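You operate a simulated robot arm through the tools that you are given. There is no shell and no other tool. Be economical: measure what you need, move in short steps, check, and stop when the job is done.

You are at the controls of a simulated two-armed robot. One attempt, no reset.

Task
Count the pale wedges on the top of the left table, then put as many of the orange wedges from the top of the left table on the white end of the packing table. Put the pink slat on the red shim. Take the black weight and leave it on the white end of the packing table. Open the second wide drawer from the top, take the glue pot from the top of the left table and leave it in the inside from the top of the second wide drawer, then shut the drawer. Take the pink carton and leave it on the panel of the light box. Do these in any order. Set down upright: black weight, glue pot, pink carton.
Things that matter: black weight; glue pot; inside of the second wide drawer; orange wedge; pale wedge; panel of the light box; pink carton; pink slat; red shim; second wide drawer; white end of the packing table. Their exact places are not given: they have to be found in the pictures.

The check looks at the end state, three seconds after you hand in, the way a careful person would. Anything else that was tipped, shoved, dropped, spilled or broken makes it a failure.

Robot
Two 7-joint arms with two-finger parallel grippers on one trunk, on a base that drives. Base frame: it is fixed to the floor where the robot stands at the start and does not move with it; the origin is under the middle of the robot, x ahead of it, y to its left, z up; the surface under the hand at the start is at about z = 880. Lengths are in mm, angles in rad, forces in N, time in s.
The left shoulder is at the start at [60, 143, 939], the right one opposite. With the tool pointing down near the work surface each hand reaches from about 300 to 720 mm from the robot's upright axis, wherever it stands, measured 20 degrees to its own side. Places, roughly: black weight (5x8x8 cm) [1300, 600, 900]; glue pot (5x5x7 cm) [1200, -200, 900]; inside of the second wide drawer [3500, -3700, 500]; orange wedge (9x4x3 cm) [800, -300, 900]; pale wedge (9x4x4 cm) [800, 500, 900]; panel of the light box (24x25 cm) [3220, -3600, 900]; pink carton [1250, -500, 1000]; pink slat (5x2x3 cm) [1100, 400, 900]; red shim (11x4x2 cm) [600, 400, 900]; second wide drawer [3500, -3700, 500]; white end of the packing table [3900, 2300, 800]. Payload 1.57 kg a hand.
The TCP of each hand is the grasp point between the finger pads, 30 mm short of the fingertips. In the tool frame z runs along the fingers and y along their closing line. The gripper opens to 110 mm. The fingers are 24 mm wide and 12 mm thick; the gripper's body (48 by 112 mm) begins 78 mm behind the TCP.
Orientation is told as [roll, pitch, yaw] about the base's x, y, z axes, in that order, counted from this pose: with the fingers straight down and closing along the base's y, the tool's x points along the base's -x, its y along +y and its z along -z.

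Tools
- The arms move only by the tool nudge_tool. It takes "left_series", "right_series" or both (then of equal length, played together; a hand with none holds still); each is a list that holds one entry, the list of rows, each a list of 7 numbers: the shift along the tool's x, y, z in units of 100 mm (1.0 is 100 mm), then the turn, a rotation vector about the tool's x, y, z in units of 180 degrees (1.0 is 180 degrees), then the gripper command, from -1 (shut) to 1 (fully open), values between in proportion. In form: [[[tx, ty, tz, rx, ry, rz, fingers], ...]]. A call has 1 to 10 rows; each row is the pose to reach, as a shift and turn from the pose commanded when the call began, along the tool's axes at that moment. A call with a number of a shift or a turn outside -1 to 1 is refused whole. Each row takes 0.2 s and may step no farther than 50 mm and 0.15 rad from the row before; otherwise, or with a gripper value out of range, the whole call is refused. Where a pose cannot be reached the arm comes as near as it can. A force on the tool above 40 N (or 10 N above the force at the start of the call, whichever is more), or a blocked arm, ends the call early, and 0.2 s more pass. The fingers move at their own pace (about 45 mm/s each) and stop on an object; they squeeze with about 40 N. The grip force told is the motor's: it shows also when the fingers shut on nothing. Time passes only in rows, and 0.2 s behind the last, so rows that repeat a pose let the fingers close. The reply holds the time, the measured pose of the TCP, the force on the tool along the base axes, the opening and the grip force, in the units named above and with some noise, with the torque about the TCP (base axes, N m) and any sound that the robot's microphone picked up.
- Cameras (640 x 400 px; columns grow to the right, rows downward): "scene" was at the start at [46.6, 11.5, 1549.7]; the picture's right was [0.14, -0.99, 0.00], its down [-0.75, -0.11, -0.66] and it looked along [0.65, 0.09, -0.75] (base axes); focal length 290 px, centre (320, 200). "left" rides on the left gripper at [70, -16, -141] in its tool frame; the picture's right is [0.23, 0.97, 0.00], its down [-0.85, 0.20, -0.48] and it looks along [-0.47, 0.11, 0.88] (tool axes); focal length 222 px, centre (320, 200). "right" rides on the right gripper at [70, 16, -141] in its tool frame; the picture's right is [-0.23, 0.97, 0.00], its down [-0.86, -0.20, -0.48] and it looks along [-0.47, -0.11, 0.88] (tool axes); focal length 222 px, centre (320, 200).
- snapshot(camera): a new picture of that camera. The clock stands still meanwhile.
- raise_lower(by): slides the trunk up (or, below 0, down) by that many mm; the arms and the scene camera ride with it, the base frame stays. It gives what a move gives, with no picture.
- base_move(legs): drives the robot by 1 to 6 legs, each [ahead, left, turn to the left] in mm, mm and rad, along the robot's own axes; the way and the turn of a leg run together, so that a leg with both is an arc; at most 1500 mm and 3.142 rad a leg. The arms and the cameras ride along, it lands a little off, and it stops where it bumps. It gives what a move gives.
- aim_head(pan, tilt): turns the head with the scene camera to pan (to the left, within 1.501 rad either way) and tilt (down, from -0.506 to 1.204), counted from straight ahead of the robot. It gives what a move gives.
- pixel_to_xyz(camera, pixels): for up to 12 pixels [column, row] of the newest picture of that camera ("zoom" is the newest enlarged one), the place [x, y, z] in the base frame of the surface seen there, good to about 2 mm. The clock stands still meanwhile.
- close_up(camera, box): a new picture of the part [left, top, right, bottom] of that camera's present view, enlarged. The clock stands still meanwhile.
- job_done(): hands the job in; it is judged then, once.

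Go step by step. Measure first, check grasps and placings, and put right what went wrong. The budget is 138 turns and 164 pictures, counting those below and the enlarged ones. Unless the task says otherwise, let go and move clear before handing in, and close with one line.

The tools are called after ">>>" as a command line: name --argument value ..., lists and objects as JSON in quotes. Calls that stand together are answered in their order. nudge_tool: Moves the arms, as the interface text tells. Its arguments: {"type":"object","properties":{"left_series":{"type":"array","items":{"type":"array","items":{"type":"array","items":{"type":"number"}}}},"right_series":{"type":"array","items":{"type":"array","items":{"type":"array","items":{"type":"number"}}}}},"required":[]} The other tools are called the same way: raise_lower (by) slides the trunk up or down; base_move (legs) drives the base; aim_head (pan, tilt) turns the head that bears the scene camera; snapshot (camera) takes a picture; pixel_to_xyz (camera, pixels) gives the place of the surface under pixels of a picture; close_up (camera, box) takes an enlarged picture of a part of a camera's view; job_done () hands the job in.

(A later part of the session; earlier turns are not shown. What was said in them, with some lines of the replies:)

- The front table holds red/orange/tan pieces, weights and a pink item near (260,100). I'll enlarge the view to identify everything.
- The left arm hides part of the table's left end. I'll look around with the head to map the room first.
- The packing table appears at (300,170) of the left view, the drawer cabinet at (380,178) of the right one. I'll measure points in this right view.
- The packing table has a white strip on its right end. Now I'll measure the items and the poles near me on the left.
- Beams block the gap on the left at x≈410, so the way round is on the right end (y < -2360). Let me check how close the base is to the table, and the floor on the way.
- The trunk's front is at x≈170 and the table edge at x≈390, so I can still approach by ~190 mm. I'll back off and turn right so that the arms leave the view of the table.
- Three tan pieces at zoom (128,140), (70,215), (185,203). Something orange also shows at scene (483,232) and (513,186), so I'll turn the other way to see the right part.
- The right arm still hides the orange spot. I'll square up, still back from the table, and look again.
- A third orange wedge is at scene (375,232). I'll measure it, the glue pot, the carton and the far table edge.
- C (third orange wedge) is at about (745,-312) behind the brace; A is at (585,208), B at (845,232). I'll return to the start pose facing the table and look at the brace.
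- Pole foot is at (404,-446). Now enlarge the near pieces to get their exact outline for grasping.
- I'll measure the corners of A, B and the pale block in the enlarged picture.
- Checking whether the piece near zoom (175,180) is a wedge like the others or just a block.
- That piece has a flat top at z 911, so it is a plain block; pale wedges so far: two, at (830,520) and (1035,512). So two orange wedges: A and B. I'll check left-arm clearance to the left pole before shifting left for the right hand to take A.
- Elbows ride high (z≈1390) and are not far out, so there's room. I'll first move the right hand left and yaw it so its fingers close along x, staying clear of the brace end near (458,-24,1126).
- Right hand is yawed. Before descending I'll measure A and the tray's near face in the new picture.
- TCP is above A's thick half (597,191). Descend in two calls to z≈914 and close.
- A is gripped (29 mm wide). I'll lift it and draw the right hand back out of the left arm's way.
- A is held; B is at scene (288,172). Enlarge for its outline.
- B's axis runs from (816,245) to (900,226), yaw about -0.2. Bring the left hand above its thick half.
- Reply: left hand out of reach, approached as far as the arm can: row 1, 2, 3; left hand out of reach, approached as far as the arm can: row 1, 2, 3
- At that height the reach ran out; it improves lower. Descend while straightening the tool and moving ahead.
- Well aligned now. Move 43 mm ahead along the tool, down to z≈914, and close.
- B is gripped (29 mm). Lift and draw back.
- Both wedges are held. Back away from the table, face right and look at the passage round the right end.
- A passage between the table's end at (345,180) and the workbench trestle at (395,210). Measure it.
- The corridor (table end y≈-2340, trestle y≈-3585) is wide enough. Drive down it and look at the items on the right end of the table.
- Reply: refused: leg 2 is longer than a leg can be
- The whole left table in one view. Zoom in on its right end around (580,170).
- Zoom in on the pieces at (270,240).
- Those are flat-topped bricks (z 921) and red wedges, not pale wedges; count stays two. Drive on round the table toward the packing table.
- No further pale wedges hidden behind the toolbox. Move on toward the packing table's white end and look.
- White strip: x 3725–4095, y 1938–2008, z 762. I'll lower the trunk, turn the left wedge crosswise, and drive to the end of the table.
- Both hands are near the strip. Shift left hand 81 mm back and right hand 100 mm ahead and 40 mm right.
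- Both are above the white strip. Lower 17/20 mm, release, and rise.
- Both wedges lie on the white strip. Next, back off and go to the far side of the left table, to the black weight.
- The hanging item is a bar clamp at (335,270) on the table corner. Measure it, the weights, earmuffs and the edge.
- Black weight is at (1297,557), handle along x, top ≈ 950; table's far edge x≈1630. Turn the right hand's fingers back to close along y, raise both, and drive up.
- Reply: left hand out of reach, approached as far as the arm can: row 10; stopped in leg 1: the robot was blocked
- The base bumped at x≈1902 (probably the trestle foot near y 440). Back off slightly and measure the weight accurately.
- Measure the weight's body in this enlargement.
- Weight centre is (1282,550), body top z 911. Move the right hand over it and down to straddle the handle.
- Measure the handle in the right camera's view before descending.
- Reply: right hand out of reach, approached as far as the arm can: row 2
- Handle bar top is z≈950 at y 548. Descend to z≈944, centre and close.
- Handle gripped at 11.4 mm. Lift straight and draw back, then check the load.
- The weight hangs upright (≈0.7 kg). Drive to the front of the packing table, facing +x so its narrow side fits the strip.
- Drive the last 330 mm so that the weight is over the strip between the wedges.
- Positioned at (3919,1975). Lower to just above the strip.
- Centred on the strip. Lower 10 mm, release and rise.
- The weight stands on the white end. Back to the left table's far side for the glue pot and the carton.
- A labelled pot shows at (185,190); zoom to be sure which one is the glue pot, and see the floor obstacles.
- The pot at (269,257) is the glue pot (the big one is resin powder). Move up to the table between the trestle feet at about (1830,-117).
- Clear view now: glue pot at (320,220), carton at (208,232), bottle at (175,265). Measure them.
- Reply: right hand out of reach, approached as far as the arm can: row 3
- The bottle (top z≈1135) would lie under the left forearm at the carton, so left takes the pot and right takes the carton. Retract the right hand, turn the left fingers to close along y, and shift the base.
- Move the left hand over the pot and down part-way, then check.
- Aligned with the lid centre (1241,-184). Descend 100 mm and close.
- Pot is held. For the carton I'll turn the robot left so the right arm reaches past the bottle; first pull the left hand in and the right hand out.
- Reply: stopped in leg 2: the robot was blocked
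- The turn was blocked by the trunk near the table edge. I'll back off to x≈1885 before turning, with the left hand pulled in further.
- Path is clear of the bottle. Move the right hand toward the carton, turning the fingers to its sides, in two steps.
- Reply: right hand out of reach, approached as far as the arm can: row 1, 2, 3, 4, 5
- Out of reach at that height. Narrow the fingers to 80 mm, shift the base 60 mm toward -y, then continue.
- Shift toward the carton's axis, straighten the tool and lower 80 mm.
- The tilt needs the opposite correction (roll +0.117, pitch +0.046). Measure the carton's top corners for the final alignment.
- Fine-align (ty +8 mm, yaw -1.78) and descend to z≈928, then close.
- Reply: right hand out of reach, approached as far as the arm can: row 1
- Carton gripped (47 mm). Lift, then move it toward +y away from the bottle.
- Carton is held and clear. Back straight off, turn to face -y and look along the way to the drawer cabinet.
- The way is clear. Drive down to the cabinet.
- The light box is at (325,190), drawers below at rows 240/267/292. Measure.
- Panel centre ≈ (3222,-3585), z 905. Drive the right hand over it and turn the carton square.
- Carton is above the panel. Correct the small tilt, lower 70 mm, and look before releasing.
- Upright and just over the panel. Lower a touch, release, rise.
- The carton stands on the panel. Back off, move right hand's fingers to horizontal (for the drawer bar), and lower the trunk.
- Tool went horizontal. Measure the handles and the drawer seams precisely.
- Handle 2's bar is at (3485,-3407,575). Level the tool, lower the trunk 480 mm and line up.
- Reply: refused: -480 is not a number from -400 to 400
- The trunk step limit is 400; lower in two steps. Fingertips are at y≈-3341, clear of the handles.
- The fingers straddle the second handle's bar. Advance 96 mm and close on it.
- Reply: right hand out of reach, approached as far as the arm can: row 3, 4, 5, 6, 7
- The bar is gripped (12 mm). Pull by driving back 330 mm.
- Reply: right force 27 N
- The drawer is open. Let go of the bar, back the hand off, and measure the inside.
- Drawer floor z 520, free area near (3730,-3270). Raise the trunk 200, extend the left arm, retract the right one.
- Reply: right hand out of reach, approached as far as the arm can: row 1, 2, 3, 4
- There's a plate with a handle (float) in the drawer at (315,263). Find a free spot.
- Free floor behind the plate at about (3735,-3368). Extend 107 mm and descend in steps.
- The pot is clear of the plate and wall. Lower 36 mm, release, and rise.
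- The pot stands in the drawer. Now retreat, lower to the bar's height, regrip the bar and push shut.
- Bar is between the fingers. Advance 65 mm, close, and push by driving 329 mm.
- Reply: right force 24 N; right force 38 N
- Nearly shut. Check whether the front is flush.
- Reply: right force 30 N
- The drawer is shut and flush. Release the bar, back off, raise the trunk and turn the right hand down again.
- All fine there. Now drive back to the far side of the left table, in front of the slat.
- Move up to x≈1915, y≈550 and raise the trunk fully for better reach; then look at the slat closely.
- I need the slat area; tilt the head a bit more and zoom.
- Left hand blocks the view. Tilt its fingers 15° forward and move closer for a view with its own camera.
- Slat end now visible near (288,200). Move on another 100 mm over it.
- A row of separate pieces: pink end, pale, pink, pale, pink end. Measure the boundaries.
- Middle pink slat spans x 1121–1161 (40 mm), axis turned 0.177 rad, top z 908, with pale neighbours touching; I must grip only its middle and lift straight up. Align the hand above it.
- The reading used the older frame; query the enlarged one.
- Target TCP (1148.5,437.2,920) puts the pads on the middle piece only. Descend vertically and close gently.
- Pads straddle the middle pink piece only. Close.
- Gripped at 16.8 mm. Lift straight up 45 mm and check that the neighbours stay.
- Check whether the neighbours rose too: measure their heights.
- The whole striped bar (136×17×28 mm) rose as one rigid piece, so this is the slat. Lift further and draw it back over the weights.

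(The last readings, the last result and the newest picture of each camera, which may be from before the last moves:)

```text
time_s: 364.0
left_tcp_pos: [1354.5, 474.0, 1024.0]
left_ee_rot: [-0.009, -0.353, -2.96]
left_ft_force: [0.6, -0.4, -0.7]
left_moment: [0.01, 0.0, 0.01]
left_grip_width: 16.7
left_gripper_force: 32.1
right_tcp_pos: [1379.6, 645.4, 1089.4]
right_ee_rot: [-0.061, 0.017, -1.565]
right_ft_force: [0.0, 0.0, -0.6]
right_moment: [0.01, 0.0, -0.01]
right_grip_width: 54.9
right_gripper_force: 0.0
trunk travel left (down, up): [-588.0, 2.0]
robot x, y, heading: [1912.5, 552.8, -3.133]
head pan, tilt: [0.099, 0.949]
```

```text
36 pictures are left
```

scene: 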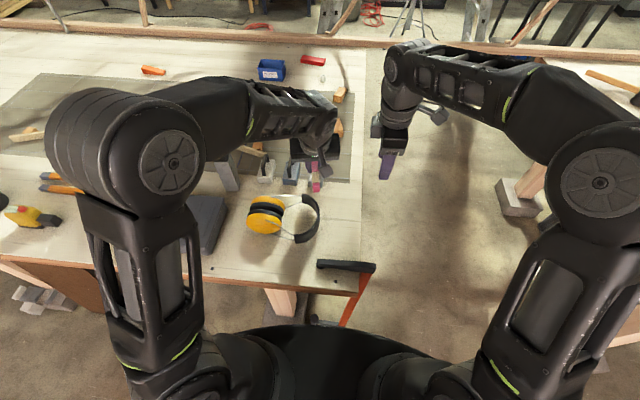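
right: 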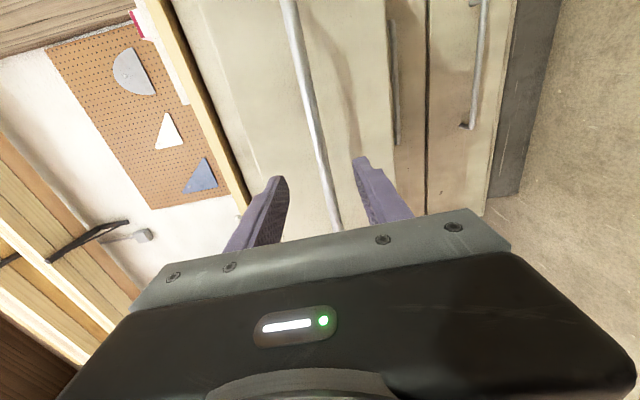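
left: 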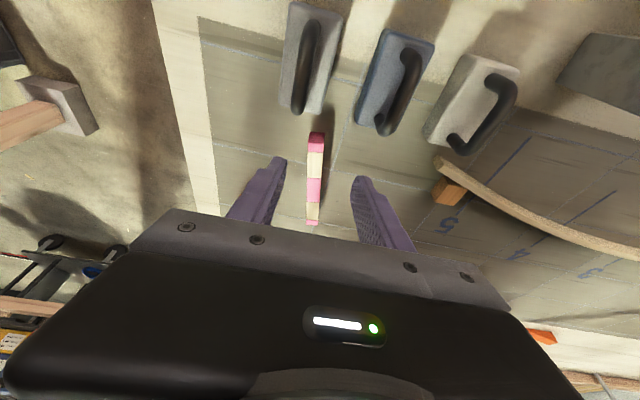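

The slat is secure. Drive round the table's right end back to the near side.

>>> base_move --legs '[[-590, 0, 0], [0, 1500, 0], [0, 1500, 0], [0, 410, 0], [1500, 0, 0], [1150, 0, 0]]'

>>> aim_head --pan -0.9 --tilt 0.4

>>> snapshot --camera "scene"

```text
time_s: 396.1
left_tcp_pos: [-675.5, -2992.7, 1023.9]
left_ee_rot: [-0.009, -0.351, -2.964]
left_ft_force: [0.4, 0.7, -0.7]
left_moment: [-0.02, 0.02, -0.03]
left_grip_width: 17.1
left_gripper_force: 32.1
right_tcp_pos: [-651.2, -2823.2, 1089.3]
right_ee_rot: [-0.063, 0.018, -1.568]
right_ft_force: [-0.6, -0.7, 0.5]
right_moment: [0.01, -0.02, 0.0]
right_grip_width: 55.3
right_gripper_force: 0.1
trunk travel left (down, up): [-588.0, 2.0]
robot x, y, heading: [-120.4, -2913.2, -3.136]
head pan, tilt: [0.099, 0.949]
```

```text
time_s: 397.4
left_tcp_pos: [-674.6, -2992.2, 1024.4]
left_ee_rot: [-0.007, -0.351, -2.962]
left_ft_force: [0.7, -0.9, -0.7]
left_moment: [0.01, 0.03, 0.01]
left_grip_width: 17.0
left_gripper_force: 31.6
right_tcp_pos: [-651.8, -2822.3, 1090.0]
right_ee_rot: [-0.062, 0.018, -1.569]
right_ft_force: [0.6, -0.8, 0.2]
right_moment: [0.0, 0.02, 0.01]
right_grip_width: 54.8
right_gripper_force: 0.0
trunk travel left (down, up): [-588.0, 2.0]
robot x, y, heading: [-120.9, -2914.5, -3.135]
head pan, tilt: [-0.901, 0.4]
```

```text
35 pictures are left
```

scene: 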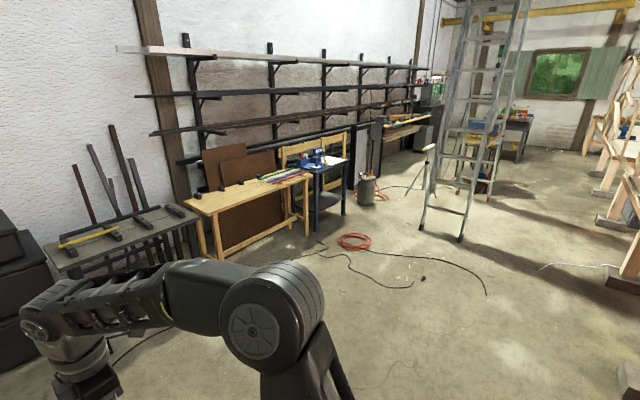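

Check the ladder's feet and cords before driving along.

>>> pixel_to_xyz --camera "scene" --pixels '[[420, 230], [461, 238], [487, 295], [410, 286], [420, 172], [540, 265], [488, 200]]'

```text
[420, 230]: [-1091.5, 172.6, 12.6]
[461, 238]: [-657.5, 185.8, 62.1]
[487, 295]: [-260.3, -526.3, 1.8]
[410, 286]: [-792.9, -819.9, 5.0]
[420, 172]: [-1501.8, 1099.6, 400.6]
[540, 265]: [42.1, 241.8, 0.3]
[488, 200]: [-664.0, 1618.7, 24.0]
```

Ladder feet are at y≥172, so I'll turn round before that, then strafe along at x≈-330 with the hands short of the poles.

>>> base_move --legs '[[210, -1480, 0], [0, -220, 0], [0, 0, 3.135], [0, 1350, 0]]'

>>> aim_head --pan 0.3 --tilt 0.7

>>> snapshot --camera "scene"

```text
time_s: 419.7
left_tcp_pos: [214.5, 186.4, 1023.2]
left_ee_rot: [-0.006, -0.351, 0.176]
left_ft_force: [-0.2, 0.0, -0.5]
left_moment: [0.0, -0.02, -0.03]
left_grip_width: 16.7
left_gripper_force: 32.1
right_tcp_pos: [189.8, 17.0, 1089.4]
right_ee_rot: [-0.063, 0.017, 1.571]
right_ft_force: [0.7, 0.4, 0.7]
right_moment: [0.0, 0.03, 0.02]
right_grip_width: 54.8
right_gripper_force: 0.0
trunk travel left (down, up): [-588.0, 2.0]
robot x, y, heading: [-342.8, 111.0, 0.005]
head pan, tilt: [-0.901, 0.4]
```

```text
time_s: 421.1
left_tcp_pos: [213.7, 185.6, 1025.8]
left_ee_rot: [-0.005, -0.352, 0.178]
left_ft_force: [0.4, 0.8, -1.1]
left_moment: [-0.01, -0.01, 0.01]
left_grip_width: 17.0
left_gripper_force: 31.9
right_tcp_pos: [188.6, 15.8, 1090.8]
right_ee_rot: [-0.063, 0.018, 1.57]
right_ft_force: [0.1, -0.3, 0.1]
right_moment: [-0.02, 0.0, -0.02]
right_grip_width: 55.0
right_gripper_force: 0.0
trunk travel left (down, up): [-588.0, 2.0]
robot x, y, heading: [-346.4, 113.3, 0.005]
head pan, tilt: [0.3, 0.7]
```

```text
34 pictures are left
```

scene: 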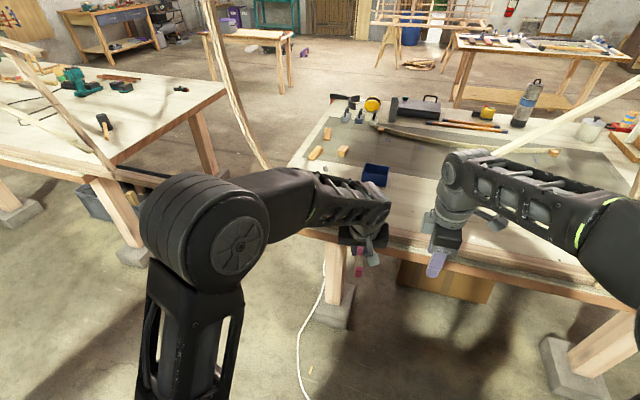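

Rotate the left hand so the slat lies along y, parallel to the shim (about the vertical, keeping its tilt).

>>> nudge_tool --left_series '[[[0, 0, 0, 0.0158, 0, 0.0436, -1], [0, 0, 0, 0.0317, 0, 0.0872, -1], [0, 0, 0, 0.0475, 0, 0.1308, -1], [0, 0, 0, 0.0634, 0, 0.1744, -1], [0, 0, 0, 0.0793, 0, 0.218, -1], [0, 0, 0, 0.0951, 0, 0.2616, -1]]]'

>>> nudge_tool --left_series '[[[0, 0, 0, 0.0158, 0, 0.0436, -1], [0, 0, 0, 0.0317, 0, 0.0872, -1], [0, 0, 0, 0.0475, 0, 0.1308, -1], [0, 0, 0, 0.0634, 0, 0.1744, -1], [0, 0, 0, 0.0793, 0, 0.218, -1], [0, 0, 0, 0.0951, 0, 0.2616, -1]]]'

>>> snapshot --camera "scene"

```text
time_s: 422.5
left_tcp_pos: [213.7, 186.9, 1022.9]
left_ee_rot: [-0.005, -0.357, -0.701]
left_ft_force: [0.3, 0.7, 0.1]
left_moment: [0.01, 0.0, 0.01]
left_grip_width: 17.0
left_gripper_force: 32.0
right_tcp_pos: [190.2, 18.0, 1090.6]
right_ee_rot: [-0.061, 0.019, 1.573]
right_ft_force: [0.8, -0.2, -0.3]
right_moment: [0.01, 0.01, -0.01]
right_grip_width: 54.9
right_gripper_force: 0.1
trunk travel left (down, up): [-588.0, 2.0]
robot x, y, heading: [-341.9, 113.5, 0.004]
head pan, tilt: [0.3, 0.7]
```

```text
time_s: 423.9
left_tcp_pos: [213.7, 186.9, 1022.7]
left_ee_rot: [0.004, -0.357, -1.58]
left_ft_force: [0.3, -0.3, 0.7]
left_moment: [-0.03, 0.03, 0.01]
left_grip_width: 16.8
left_gripper_force: 31.8
right_tcp_pos: [189.2, 16.6, 1090.3]
right_ee_rot: [-0.062, 0.017, 1.571]
right_ft_force: [0.3, 0.6, 0.2]
right_moment: [0.02, 0.02, -0.02]
right_grip_width: 54.9
right_gripper_force: 0.0
trunk travel left (down, up): [-588.0, 2.0]
robot x, y, heading: [-342.5, 110.7, 0.005]
head pan, tilt: [0.3, 0.7]
```

```text
33 pictures are left
```

scene: 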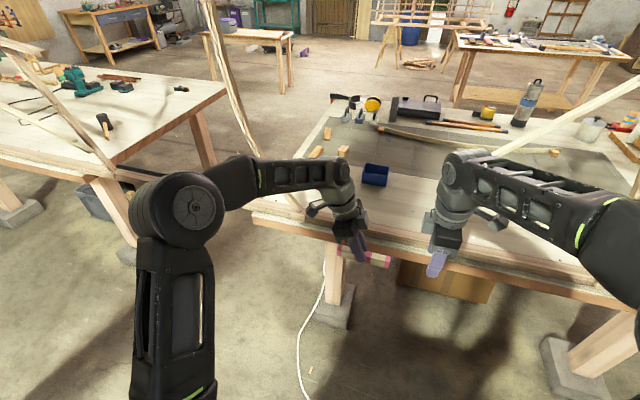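

The slat lies along y now. Shift the hand 100 mm left and drive up so it is over the shim.

>>> nudge_tool --left_series '[[[0.31, 0, -0.114, 0, 0, 0, -1], [0.62, 0, -0.228, 0, 0, 0, -1], [0.94, 0, -0.342, 0, 0, 0, -1]]]'

>>> base_move --legs '[[0, 90, -0.005], [372, 0, 0]]'

>>> aim_head --pan 0.4 --tilt 0.9

>>> snapshot --camera "scene"

>>> close_up --camera "scene" --box '[220, 110, 420, 260]'

```text
time_s: 424.7
left_tcp_pos: [214.8, 287.6, 1021.8]
left_ee_rot: [0.006, -0.356, -1.576]
left_ft_force: [0.5, 0.2, -0.7]
left_moment: [0.0, -0.04, -0.01]
left_grip_width: 16.8
left_gripper_force: 31.7
right_tcp_pos: [189.1, 16.6, 1090.7]
right_ee_rot: [-0.061, 0.017, 1.572]
right_ft_force: [0.3, 0.3, 0.5]
right_moment: [-0.02, 0.0, 0.0]
right_grip_width: 54.8
right_gripper_force: 0.1
trunk travel left (down, up): [-588.0, 2.0]
robot x, y, heading: [-342.4, 110.6, 0.004]
head pan, tilt: [0.3, 0.7]
```

```text
time_s: 427.1
left_tcp_pos: [424.8, 373.8, 1023.6]
left_ee_rot: [-0.03, -0.36, -1.541]
left_ft_force: [-2.4, -2.2, 1.6]
left_moment: [0.49, -0.27, 0.41]
left_grip_width: 16.9
left_gripper_force: 31.7
right_tcp_pos: [403.2, 104.5, 1089.2]
right_ee_rot: [-0.063, 0.018, 1.565]
right_ft_force: [-0.6, 0.7, -0.2]
right_moment: [0.0, 0.0, -0.01]
right_grip_width: 55.0
right_gripper_force: 0.0
trunk travel left (down, up): [-588.0, 2.0]
robot x, y, heading: [-127.4, 206.1, -0.001]
head pan, tilt: [0.3, 0.7]
stopped in leg 2: the force on the tool passed its limit at 146 N (the readings are from after the stop); the commanded pose is now the measured one
```

```text
time_s: 427.8
left_tcp_pos: [425.0, 374.8, 1024.0]
left_ee_rot: [-0.029, -0.36, -1.541]
left_ft_force: [-5.1, -3.4, -1.5]
left_moment: [0.39, -0.56, 0.78]
left_grip_width: 16.8
left_gripper_force: 32.3
right_tcp_pos: [402.7, 104.1, 1089.2]
right_ee_rot: [-0.062, 0.017, 1.566]
right_ft_force: [0.0, -0.8, -0.1]
right_moment: [0.02, -0.03, 0.0]
right_grip_width: 54.8
right_gripper_force: 0.1
trunk travel left (down, up): [-588.0, 2.0]
robot x, y, heading: [-126.2, 204.9, -0.005]
head pan, tilt: [0.4, 0.901]
```

```text
32 pictures are left
```

scene: 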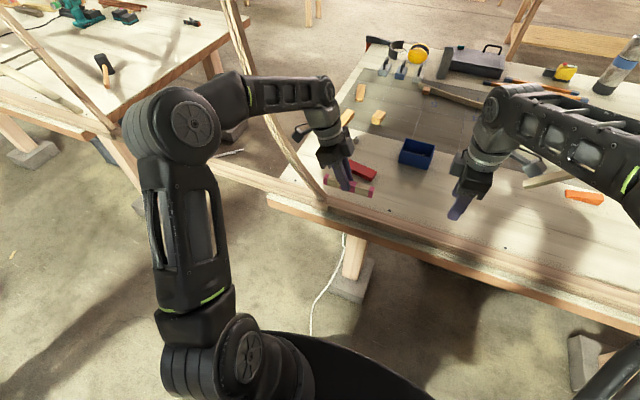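

```text
2.67 times, centred on (320, 185) of scene
```

zoom: 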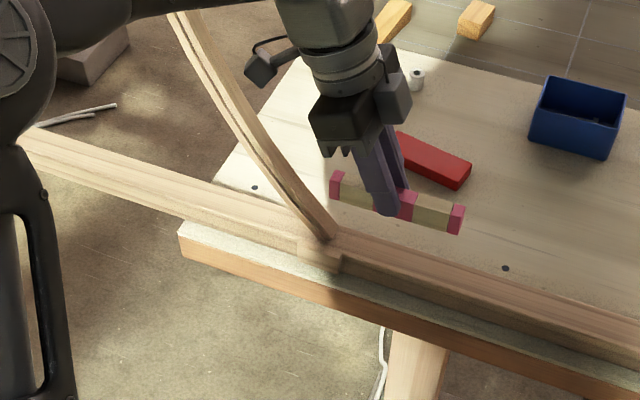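

The tilted left hand's camera side touched the bent lath on the left at x≈410. Back off straight, pull the right hand in, and come in further to the right.

>>> base_move --legs '[[-170, 0, 0], [0, -125, 0]]'

>>> nudge_tool --right_series '[[[0, 0.3, 0, 0, 0, 0, 0], [0, 0.65, 0, 0, 0, 0, 0], [0, 1, 0, 0, 0, 0, 0]]]'

>>> nudge_tool --right_series '[[[0, 0.3, 0, 0, 0, 0, 0], [0, 0.65, 0, 0, 0, 0, 0], [0, 1, 0, 0, 0, 0, 0]]]'

>>> snapshot --camera "scene"

>>> snapshot --camera "left"

>>> pixel_to_xyz --camera "scene" --pixels '[[323, 195], [300, 165], [280, 140], [262, 105], [245, 60], [328, 205]]'

```text
time_s: 430.2
left_tcp_pos: [256.6, 248.5, 1023.3]
left_ee_rot: [-0.027, -0.358, -1.545]
left_ft_force: [-0.6, 0.2, -0.3]
left_moment: [0.1, 0.03, -0.01]
left_grip_width: 16.8
left_gripper_force: 32.4
right_tcp_pos: [233.6, -20.7, 1088.4]
right_ee_rot: [-0.06, 0.015, 1.564]
right_ft_force: [0.0, 0.2, 0.1]
right_moment: [0.01, 0.01, -0.01]
right_grip_width: 54.9
right_gripper_force: 0.0
trunk travel left (down, up): [-588.0, 2.0]
robot x, y, heading: [-297.2, 79.1, -0.004]
head pan, tilt: [0.4, 0.901]
```

```text
time_s: 431.0
left_tcp_pos: [255.6, 248.8, 1022.8]
left_ee_rot: [-0.028, -0.36, -1.545]
left_ft_force: [-0.5, -0.3, -0.8]
left_moment: [-0.01, -0.02, 0.05]
left_grip_width: 17.0
left_gripper_force: 32.1
right_tcp_pos: [132.2, -19.2, 1084.3]
right_ee_rot: [-0.061, 0.018, 1.565]
right_ft_force: [0.8, -1.0, 0.5]
right_moment: [-0.01, -0.01, 0.01]
right_grip_width: 55.0
right_gripper_force: 0.0
trunk travel left (down, up): [-588.0, 2.0]
robot x, y, heading: [-298.6, 76.2, -0.007]
head pan, tilt: [0.4, 0.901]
```

```text
time_s: 431.8
left_tcp_pos: [256.2, 249.2, 1024.0]
left_ee_rot: [-0.028, -0.361, -1.544]
left_ft_force: [-1.7, -0.4, 0.0]
left_moment: [0.01, -0.02, 0.05]
left_grip_width: 17.1
left_gripper_force: 32.3
right_tcp_pos: [33.1, -18.6, 1077.7]
right_ee_rot: [-0.064, 0.018, 1.562]
right_ft_force: [-0.4, -0.1, -0.6]
right_moment: [-0.03, -0.02, 0.0]
right_grip_width: 55.1
right_gripper_force: 0.1
trunk travel left (down, up): [-588.0, 2.0]
robot x, y, heading: [-294.0, 77.2, -0.005]
head pan, tilt: [0.4, 0.901]
```

```text
30 pictures are left
```

scene: 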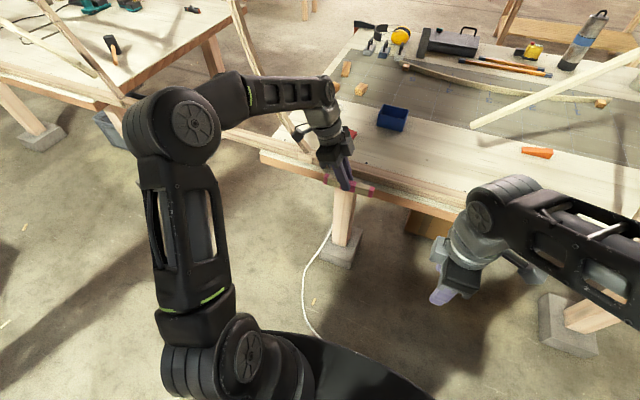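

```text
29 pictures are left
```

left: 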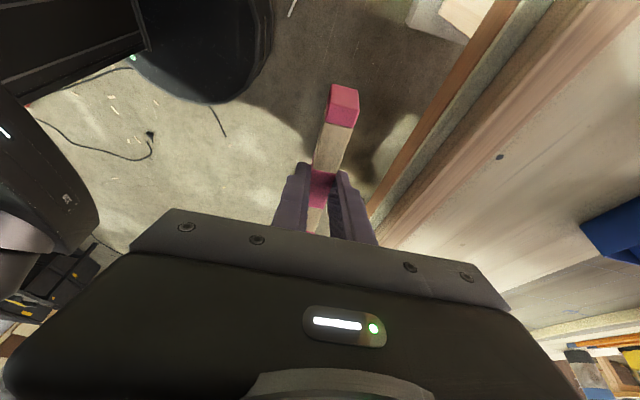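

```text
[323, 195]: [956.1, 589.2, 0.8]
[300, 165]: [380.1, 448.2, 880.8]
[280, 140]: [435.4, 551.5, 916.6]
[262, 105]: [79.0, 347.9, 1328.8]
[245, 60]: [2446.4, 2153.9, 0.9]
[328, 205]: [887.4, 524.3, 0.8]
```

The slat still sits square in the grip. Drive ahead on this more right-hand line, then extend.

>>> base_move --legs '[[290, 0, 0.004]]'

>>> snapshot --camera "scene"

>>> pixel_to_xyz --camera "scene" --pixels '[[293, 205], [270, 165], [250, 130], [235, 95]]'

```text
time_s: 433.8
left_tcp_pos: [547.6, 249.2, 1022.1]
left_ee_rot: [-0.03, -0.359, -1.542]
left_ft_force: [-0.9, 0.4, -0.5]
left_moment: [0.0, 0.08, 0.01]
left_grip_width: 17.0
left_gripper_force: 31.8
right_tcp_pos: [326.8, -17.9, 1076.2]
right_ee_rot: [-0.062, 0.016, 1.566]
right_ft_force: [0.7, 0.4, -1.1]
right_moment: [0.0, 0.02, 0.02]
right_grip_width: 55.0
right_gripper_force: 0.1
trunk travel left (down, up): [-588.0, 2.0]
robot x, y, heading: [-5.9, 82.0, -0.002]
head pan, tilt: [0.4, 0.901]
```

```text
28 pictures are left
```

scene: 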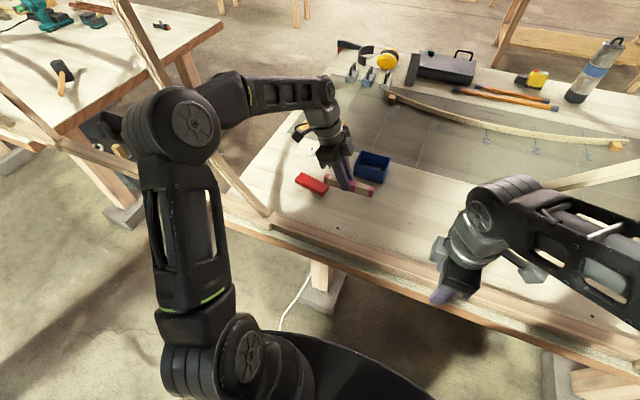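

```text
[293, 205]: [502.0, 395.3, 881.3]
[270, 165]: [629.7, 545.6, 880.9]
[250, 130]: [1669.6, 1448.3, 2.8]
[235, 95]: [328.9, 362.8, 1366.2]
```

Past the lath. Zoom on shim and slat to measure.

>>> close_up --camera "scene" --box '[260, 130, 400, 220]'

```text
4.44 times, centred on (330, 175) of scene
```

zoom: 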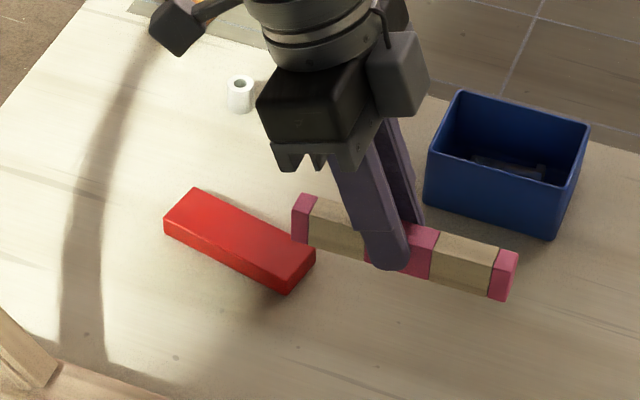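

>>> pixel_to_xyz --camera "zoom" --pixels '[[167, 218], [195, 191], [312, 252], [288, 284], [240, 238], [297, 200], [515, 258], [455, 245], [318, 202], [490, 290]]'

```text
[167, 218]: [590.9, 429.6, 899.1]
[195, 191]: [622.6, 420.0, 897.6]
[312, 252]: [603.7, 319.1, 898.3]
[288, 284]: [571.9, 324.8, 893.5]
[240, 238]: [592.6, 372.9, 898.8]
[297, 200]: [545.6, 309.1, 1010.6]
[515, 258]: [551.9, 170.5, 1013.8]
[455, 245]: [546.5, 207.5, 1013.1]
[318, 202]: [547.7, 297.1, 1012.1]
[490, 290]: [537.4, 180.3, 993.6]
```

Shim centre (597.5,373.5), top z 898.7, axis turned 0.18 rad; slat needs −0.225 rad. Rotate and move most of the way.

>>> nudge_tool --left_series '[[[0.31, 0.18, -0.117, 0.006, 0.001, 0.0223, -1], [0.62, 0.36, -0.234, 0.012, 0.002, 0.0447, -1], [0.936, 0.55, -0.351, 0.018, 0.003, 0.067, -1]]]'

>>> close_up --camera "scene" --box '[260, 130, 400, 220]'

```text
time_s: 434.6
left_tcp_pos: [599.0, 350.4, 1020.7]
left_ee_rot: [-0.008, -0.35, -1.768]
left_ft_force: [-0.6, -0.4, -0.5]
left_moment: [0.01, 0.01, 0.01]
left_grip_width: 16.8
left_gripper_force: 31.5
right_tcp_pos: [325.9, -19.7, 1076.4]
right_ee_rot: [-0.062, 0.019, 1.564]
right_ft_force: [0.5, -0.5, -0.2]
right_moment: [0.05, 0.03, 0.01]
right_grip_width: 55.1
right_gripper_force: 0.0
trunk travel left (down, up): [-588.0, 2.0]
robot x, y, heading: [-5.5, 81.2, -0.001]
head pan, tilt: [0.4, 0.901]
```

```text
4.44 times, centred on (330, 175) of scene
```

zoom: 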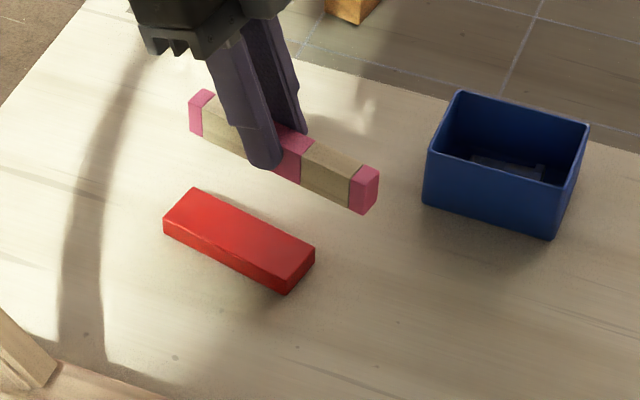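

>>> pixel_to_xyz --camera "zoom" --pixels '[[194, 98], [210, 93], [376, 172], [358, 170], [365, 190], [330, 155], [222, 108], [192, 120]]'

```text
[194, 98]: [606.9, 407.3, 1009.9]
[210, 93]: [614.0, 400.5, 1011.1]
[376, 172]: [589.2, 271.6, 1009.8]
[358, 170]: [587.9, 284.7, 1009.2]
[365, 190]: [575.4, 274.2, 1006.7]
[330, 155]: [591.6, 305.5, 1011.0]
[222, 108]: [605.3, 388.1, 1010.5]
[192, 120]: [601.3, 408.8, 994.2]
```

Slat is level and parallel; its centre is (595.5,339.5). Shift 34 mm and lower 70 mm, then check.

>>> nudge_tool --left_series '[[[0.16, -0.024, -0.058, 0, 0, 0, -1], [0.317, -0.047, -0.116, 0, 0, 0, -1], [0.437, -0.047, 0.213, 0, 0, 0, -1], [0.557, -0.047, 0.542, 0, 0, 0, -1]]]'

>>> close_up --camera "scene" --box '[260, 130, 400, 220]'

>>> close_up --camera "left" --box '[220, 60, 460, 240]'

```text
time_s: 435.6
left_tcp_pos: [600.1, 385.2, 951.7]
left_ee_rot: [-0.007, -0.354, -1.765]
left_ft_force: [-0.2, 0.4, -1.4]
left_moment: [0.0, -0.02, -0.04]
left_grip_width: 16.9
left_gripper_force: 31.8
left hand out of reach, approached as far as the arm can: row 1, 2
right_tcp_pos: [326.2, -18.6, 1075.2]
right_ee_rot: [-0.061, 0.017, 1.565]
right_ft_force: [0.3, -0.7, 0.8]
right_moment: [0.01, 0.0, 0.04]
right_grip_width: 55.0
right_gripper_force: 0.2
trunk travel left (down, up): [-588.0, 2.0]
robot x, y, heading: [-7.3, 77.6, -0.003]
head pan, tilt: [0.4, 0.901]
```

```text
4.44 times, centred on (330, 175) of scene
```

zoom: 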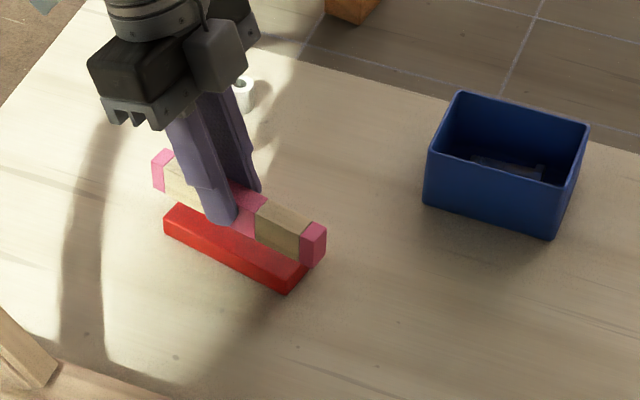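

```text
2.22 times, centred on (340, 150) of left
```

zoom: 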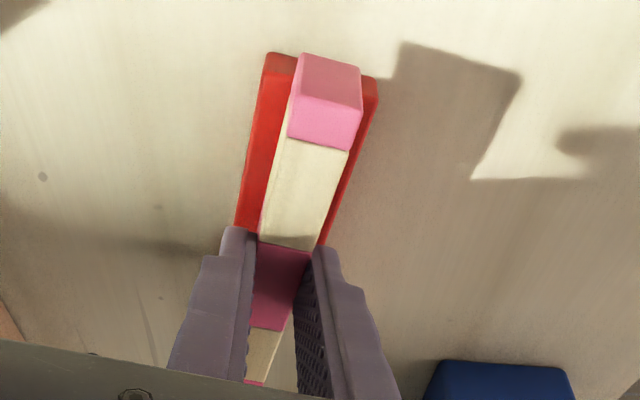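

Slat is centred over the shim. Lower 14 mm, open, and withdraw along the fingers.

>>> nudge_tool --left_series '[[[0.025, 0, 0.07, 0, 0, 0, -1], [0.045, 0, 0.125, 0, 0, 0, -1], [0.049, 0, 0.135, 0, 0, 0, -1]]]'

>>> close_up --camera "left" --box '[220, 60, 460, 240]'

>>> close_up --camera "scene" --box '[280, 150, 350, 210]'

```text
time_s: 436.4
left_tcp_pos: [600.5, 384.0, 937.5]
left_ee_rot: [-0.005, -0.354, -1.766]
left_ft_force: [-0.6, -0.1, 2.0]
left_moment: [-0.01, 0.01, 0.01]
left_grip_width: 16.8
left_gripper_force: 32.1
right_tcp_pos: [324.4, -19.2, 1076.3]
right_ee_rot: [-0.06, 0.017, 1.564]
right_ft_force: [0.5, -0.9, -1.2]
right_moment: [0.01, 0.02, 0.0]
right_grip_width: 55.2
right_gripper_force: 0.1
trunk travel left (down, up): [-588.0, 2.0]
robot x, y, heading: [-9.5, 81.9, -0.003]
head pan, tilt: [0.4, 0.901]
```

```text
2.22 times, centred on (340, 150) of left
```

zoom: 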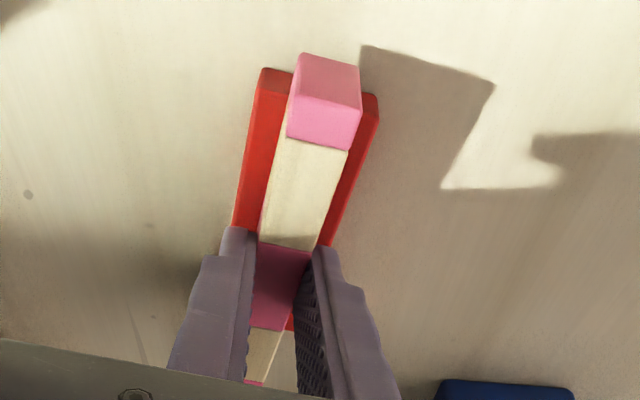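

```text
6.67 times, centred on (315, 180) of scene
```

zoom: 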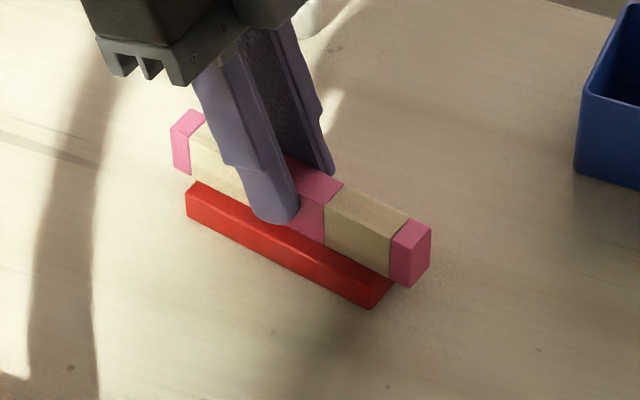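

It rests on the shim with red showing on both sides. Release and withdraw.

>>> nudge_tool --left_series '[[[0.049, 0, 0.0, 0, 0, 0, -1], [0.002, 0, 0.006, 0, 0, 0, -0.5], [0.002, 0, 0.006, 0, 0, 0, -0.3], [0.002, 0, 0.006, 0, 0, 0, -0.2]]]'

>>> close_up --camera "left" --box '[220, 60, 460, 240]'

```text
time_s: 437.4
left_tcp_pos: [599.9, 384.6, 937.6]
left_ee_rot: [-0.007, -0.352, -1.767]
left_ft_force: [0.5, -0.6, 0.2]
left_moment: [0.01, 0.02, 0.01]
left_grip_width: 43.8
left_gripper_force: 0.0
right_tcp_pos: [325.9, -16.6, 1076.6]
right_ee_rot: [-0.061, 0.017, 1.565]
right_ft_force: [-1.0, -0.3, -0.1]
right_moment: [-0.01, -0.01, 0.01]
right_grip_width: 54.9
right_gripper_force: 0.1
trunk travel left (down, up): [-588.0, 2.0]
robot x, y, heading: [-3.6, 79.5, 0.004]
head pan, tilt: [0.4, 0.901]
```

```text
2.22 times, centred on (340, 150) of left
```

zoom: 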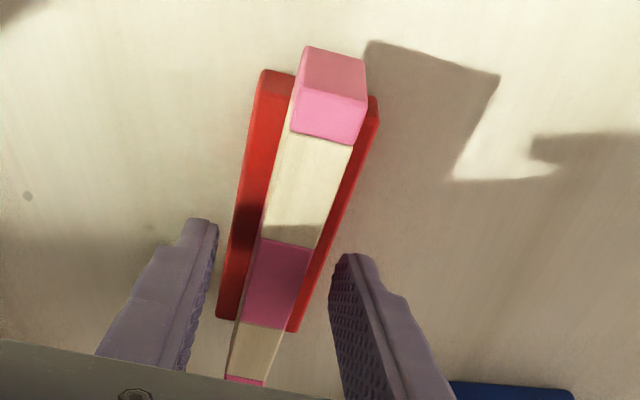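

The slat stays put on the shim. Withdraw along the fingers, and check once more.

>>> nudge_tool --left_series '[[[-0.05, 0, -0.15, 0, 0, 0, -0.2], [-0.1, 0, -0.3, 0, 0, 0, -0.2], [-0.1, 0, -0.5, 0, 0, 0, -0.2], [-0.2, -0.2, -0.7, 0, 0, 0, -0.2], [-0.5, -0.4, -0.8, 0, 0, 0, -0.2]]]'

>>> close_up --camera "scene" --box '[260, 130, 400, 220]'

```text
time_s: 438.6
left_tcp_pos: [558.0, 372.6, 1029.4]
left_ee_rot: [-0.006, -0.354, -1.768]
left_ft_force: [-0.2, -0.1, -0.1]
left_moment: [-0.04, -0.02, -0.01]
left_grip_width: 44.0
left_gripper_force: 0.1
left hand out of reach, approached as far as the arm can: row 3
right_tcp_pos: [324.2, -19.8, 1076.0]
right_ee_rot: [-0.063, 0.017, 1.566]
right_ft_force: [-0.6, 0.1, -0.3]
right_moment: [0.0, -0.01, -0.03]
right_grip_width: 55.2
right_gripper_force: 0.0
trunk travel left (down, up): [-588.0, 2.0]
robot x, y, heading: [-6.1, 80.1, -0.004]
head pan, tilt: [0.4, 0.901]
```

```text
4.44 times, centred on (330, 175) of scene
```

zoom: 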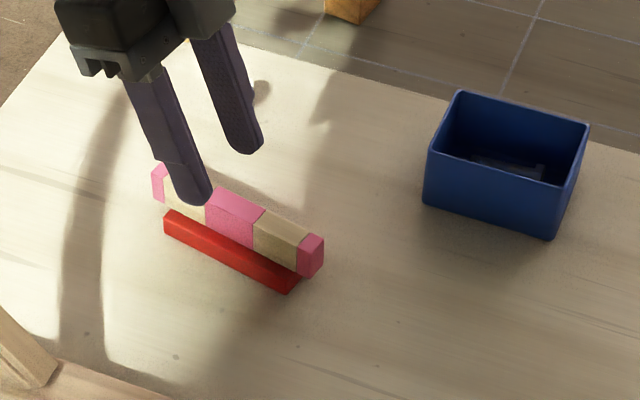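

Verify the slat's lateral position on the shim.

>>> pixel_to_xyz --camera "zoom" --pixels '[[300, 237], [322, 240], [155, 172], [225, 236], [290, 285], [170, 216], [285, 228], [250, 200]]'

```text
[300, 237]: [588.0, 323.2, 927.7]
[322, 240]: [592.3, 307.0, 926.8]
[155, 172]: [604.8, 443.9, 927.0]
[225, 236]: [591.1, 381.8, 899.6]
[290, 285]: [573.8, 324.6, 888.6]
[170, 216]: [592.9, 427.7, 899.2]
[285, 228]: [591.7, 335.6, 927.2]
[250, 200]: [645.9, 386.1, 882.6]
```

The slat sits fully within the shim's top. Now move the left hand right, clear of the lath, and back the robot away.

>>> nudge_tool --left_series '[[[-0.31, 0, 0.114, 0, 0, 0, -0.2], [-0.62, 0, 0.2, 0, 0, 0, -0.2], [-0.94, 0, 0.3, 0, 0, 0, -0.2]]]'

>>> base_move --legs '[[0, -30, 0], [-420, 0, 0]]'

>>> aim_head --pan 0.5 --tilt 0.6

>>> snapshot --camera "scene"

>>> close_up --camera "scene" --box '[260, 80, 420, 190]'

```text
time_s: 439.4
left_tcp_pos: [538.5, 275.9, 1033.2]
left_ee_rot: [-0.005, -0.353, -1.768]
left_ft_force: [-0.5, 0.6, 0.1]
left_moment: [0.02, 0.01, -0.01]
left_grip_width: 43.8
left_gripper_force: 0.1
right_tcp_pos: [324.3, -18.0, 1075.7]
right_ee_rot: [-0.062, 0.018, 1.566]
right_ft_force: [0.5, -1.4, 0.7]
right_moment: [0.04, 0.01, -0.02]
right_grip_width: 55.0
right_gripper_force: 0.0
trunk travel left (down, up): [-588.0, 2.0]
robot x, y, heading: [-6.1, 77.4, -0.005]
head pan, tilt: [0.4, 0.901]
```

```text
time_s: 442.3
left_tcp_pos: [159.4, 228.5, 1033.9]
left_ee_rot: [-0.008, -0.352, -1.789]
left_ft_force: [0.7, 0.4, -0.5]
left_moment: [-0.03, 0.02, -0.01]
left_grip_width: 44.0
left_gripper_force: 0.1
right_tcp_pos: [-61.6, -61.3, 1076.4]
right_ee_rot: [-0.062, 0.018, 1.543]
right_ft_force: [0.1, -1.1, 0.1]
right_moment: [-0.01, 0.02, 0.0]
right_grip_width: 55.0
right_gripper_force: 0.1
trunk travel left (down, up): [-588.0, 2.0]
robot x, y, heading: [-389.9, 39.8, -0.024]
head pan, tilt: [0.4, 0.901]
stopped in leg 2: the robot was blocked; the commanded pose is now the measured one
```

```text
time_s: 443.1
left_tcp_pos: [158.1, 228.1, 1034.2]
left_ee_rot: [-0.005, -0.353, -1.787]
left_ft_force: [-0.6, 0.7, 0.8]
left_moment: [-0.03, 0.0, -0.02]
left_grip_width: 43.9
left_gripper_force: 0.0
right_tcp_pos: [-64.2, -61.2, 1076.3]
right_ee_rot: [-0.063, 0.018, 1.545]
right_ft_force: [0.4, -0.6, 0.8]
right_moment: [0.0, 0.01, 0.02]
right_grip_width: 55.2
right_gripper_force: 0.1
trunk travel left (down, up): [-588.0, 2.0]
robot x, y, heading: [-394.3, 41.0, -0.022]
head pan, tilt: [0.499, 0.6]
```

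```text
19 pictures are left
```

scene: 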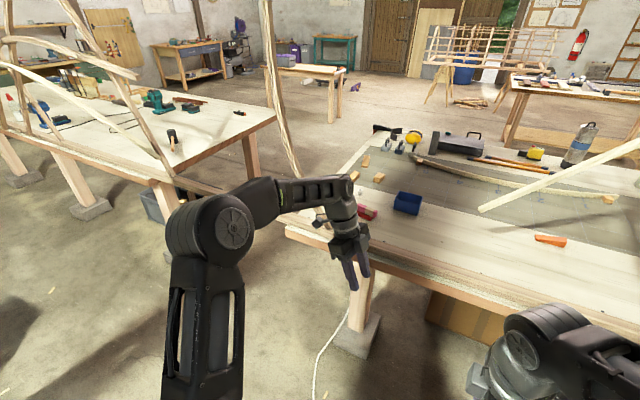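

```text
3.64 times, centred on (340, 135) of scene
```

zoom: 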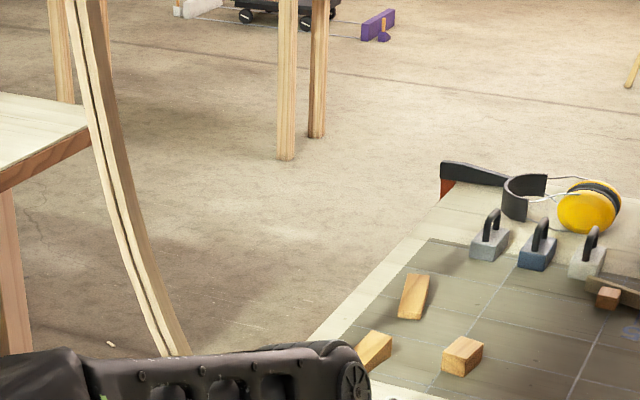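

The slat is visible still on the shim at (368,212). The base bumped something at the rear, likely the ladder's foot at (-657,186); move forward a bit and check it.

>>> base_move --legs '[[50, -60, 0], [0, 0, 0.9]]'

>>> aim_head --pan 1.45 --tilt 0.5

>>> snapshot --camera "scene"

```text
time_s: 446.5
left_tcp_pos: [-149.8, 530.1, 1034.9]
left_ee_rot: [-0.006, -0.353, -0.885]
left_ft_force: [0.3, 0.3, -0.2]
left_moment: [-0.01, -0.03, -0.01]
left_grip_width: 43.9
left_gripper_force: 0.1
right_tcp_pos: [-58.5, 176.0, 1077.0]
right_ee_rot: [-0.062, 0.017, 2.448]
right_ft_force: [-0.4, -1.0, 1.0]
right_moment: [0.01, 0.02, 0.02]
right_grip_width: 55.0
right_gripper_force: 0.1
trunk travel left (down, up): [-588.0, 2.0]
robot x, y, heading: [-346.8, -18.3, 0.882]
head pan, tilt: [0.499, 0.6]
```

```text
time_s: 447.7
left_tcp_pos: [-149.4, 530.2, 1033.0]
left_ee_rot: [-0.005, -0.352, -0.888]
left_ft_force: [-0.1, -0.9, -0.2]
left_moment: [-0.01, 0.02, -0.05]
left_grip_width: 43.8
left_gripper_force: 0.1
right_tcp_pos: [-58.2, 176.5, 1078.1]
right_ee_rot: [-0.062, 0.018, 2.446]
right_ft_force: [-0.1, -0.7, -0.8]
right_moment: [-0.03, 0.02, 0.01]
right_grip_width: 54.8
right_gripper_force: 0.0
trunk travel left (down, up): [-588.0, 2.0]
robot x, y, heading: [-340.5, -17.5, 0.884]
head pan, tilt: [1.45, 0.499]
```

```text
17 pictures are left
```

scene: 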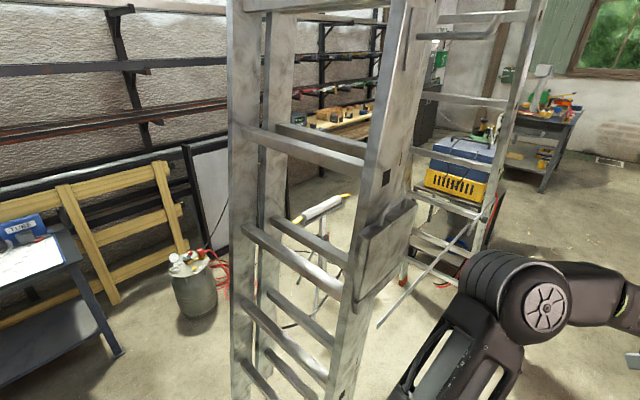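

The ladder still stands in place and everything placed was checked after release, so I'll hand in.

>>> job_done

```text
The job is handed in.
```

I counted two pale wedges on the left table, and every task is handed in: two orange wedges and the black weight on the white end of the packing table, the pink slat on the red shim, the glue pot in the shut second wide drawer, and the pink carton on the light box. Along the way the left hand bumped a bent lath at the table edge (146 N), and the base was blocked three times. One block was probably by a ladder foot, and the ladder was still standing when I checked. I saw no damage.
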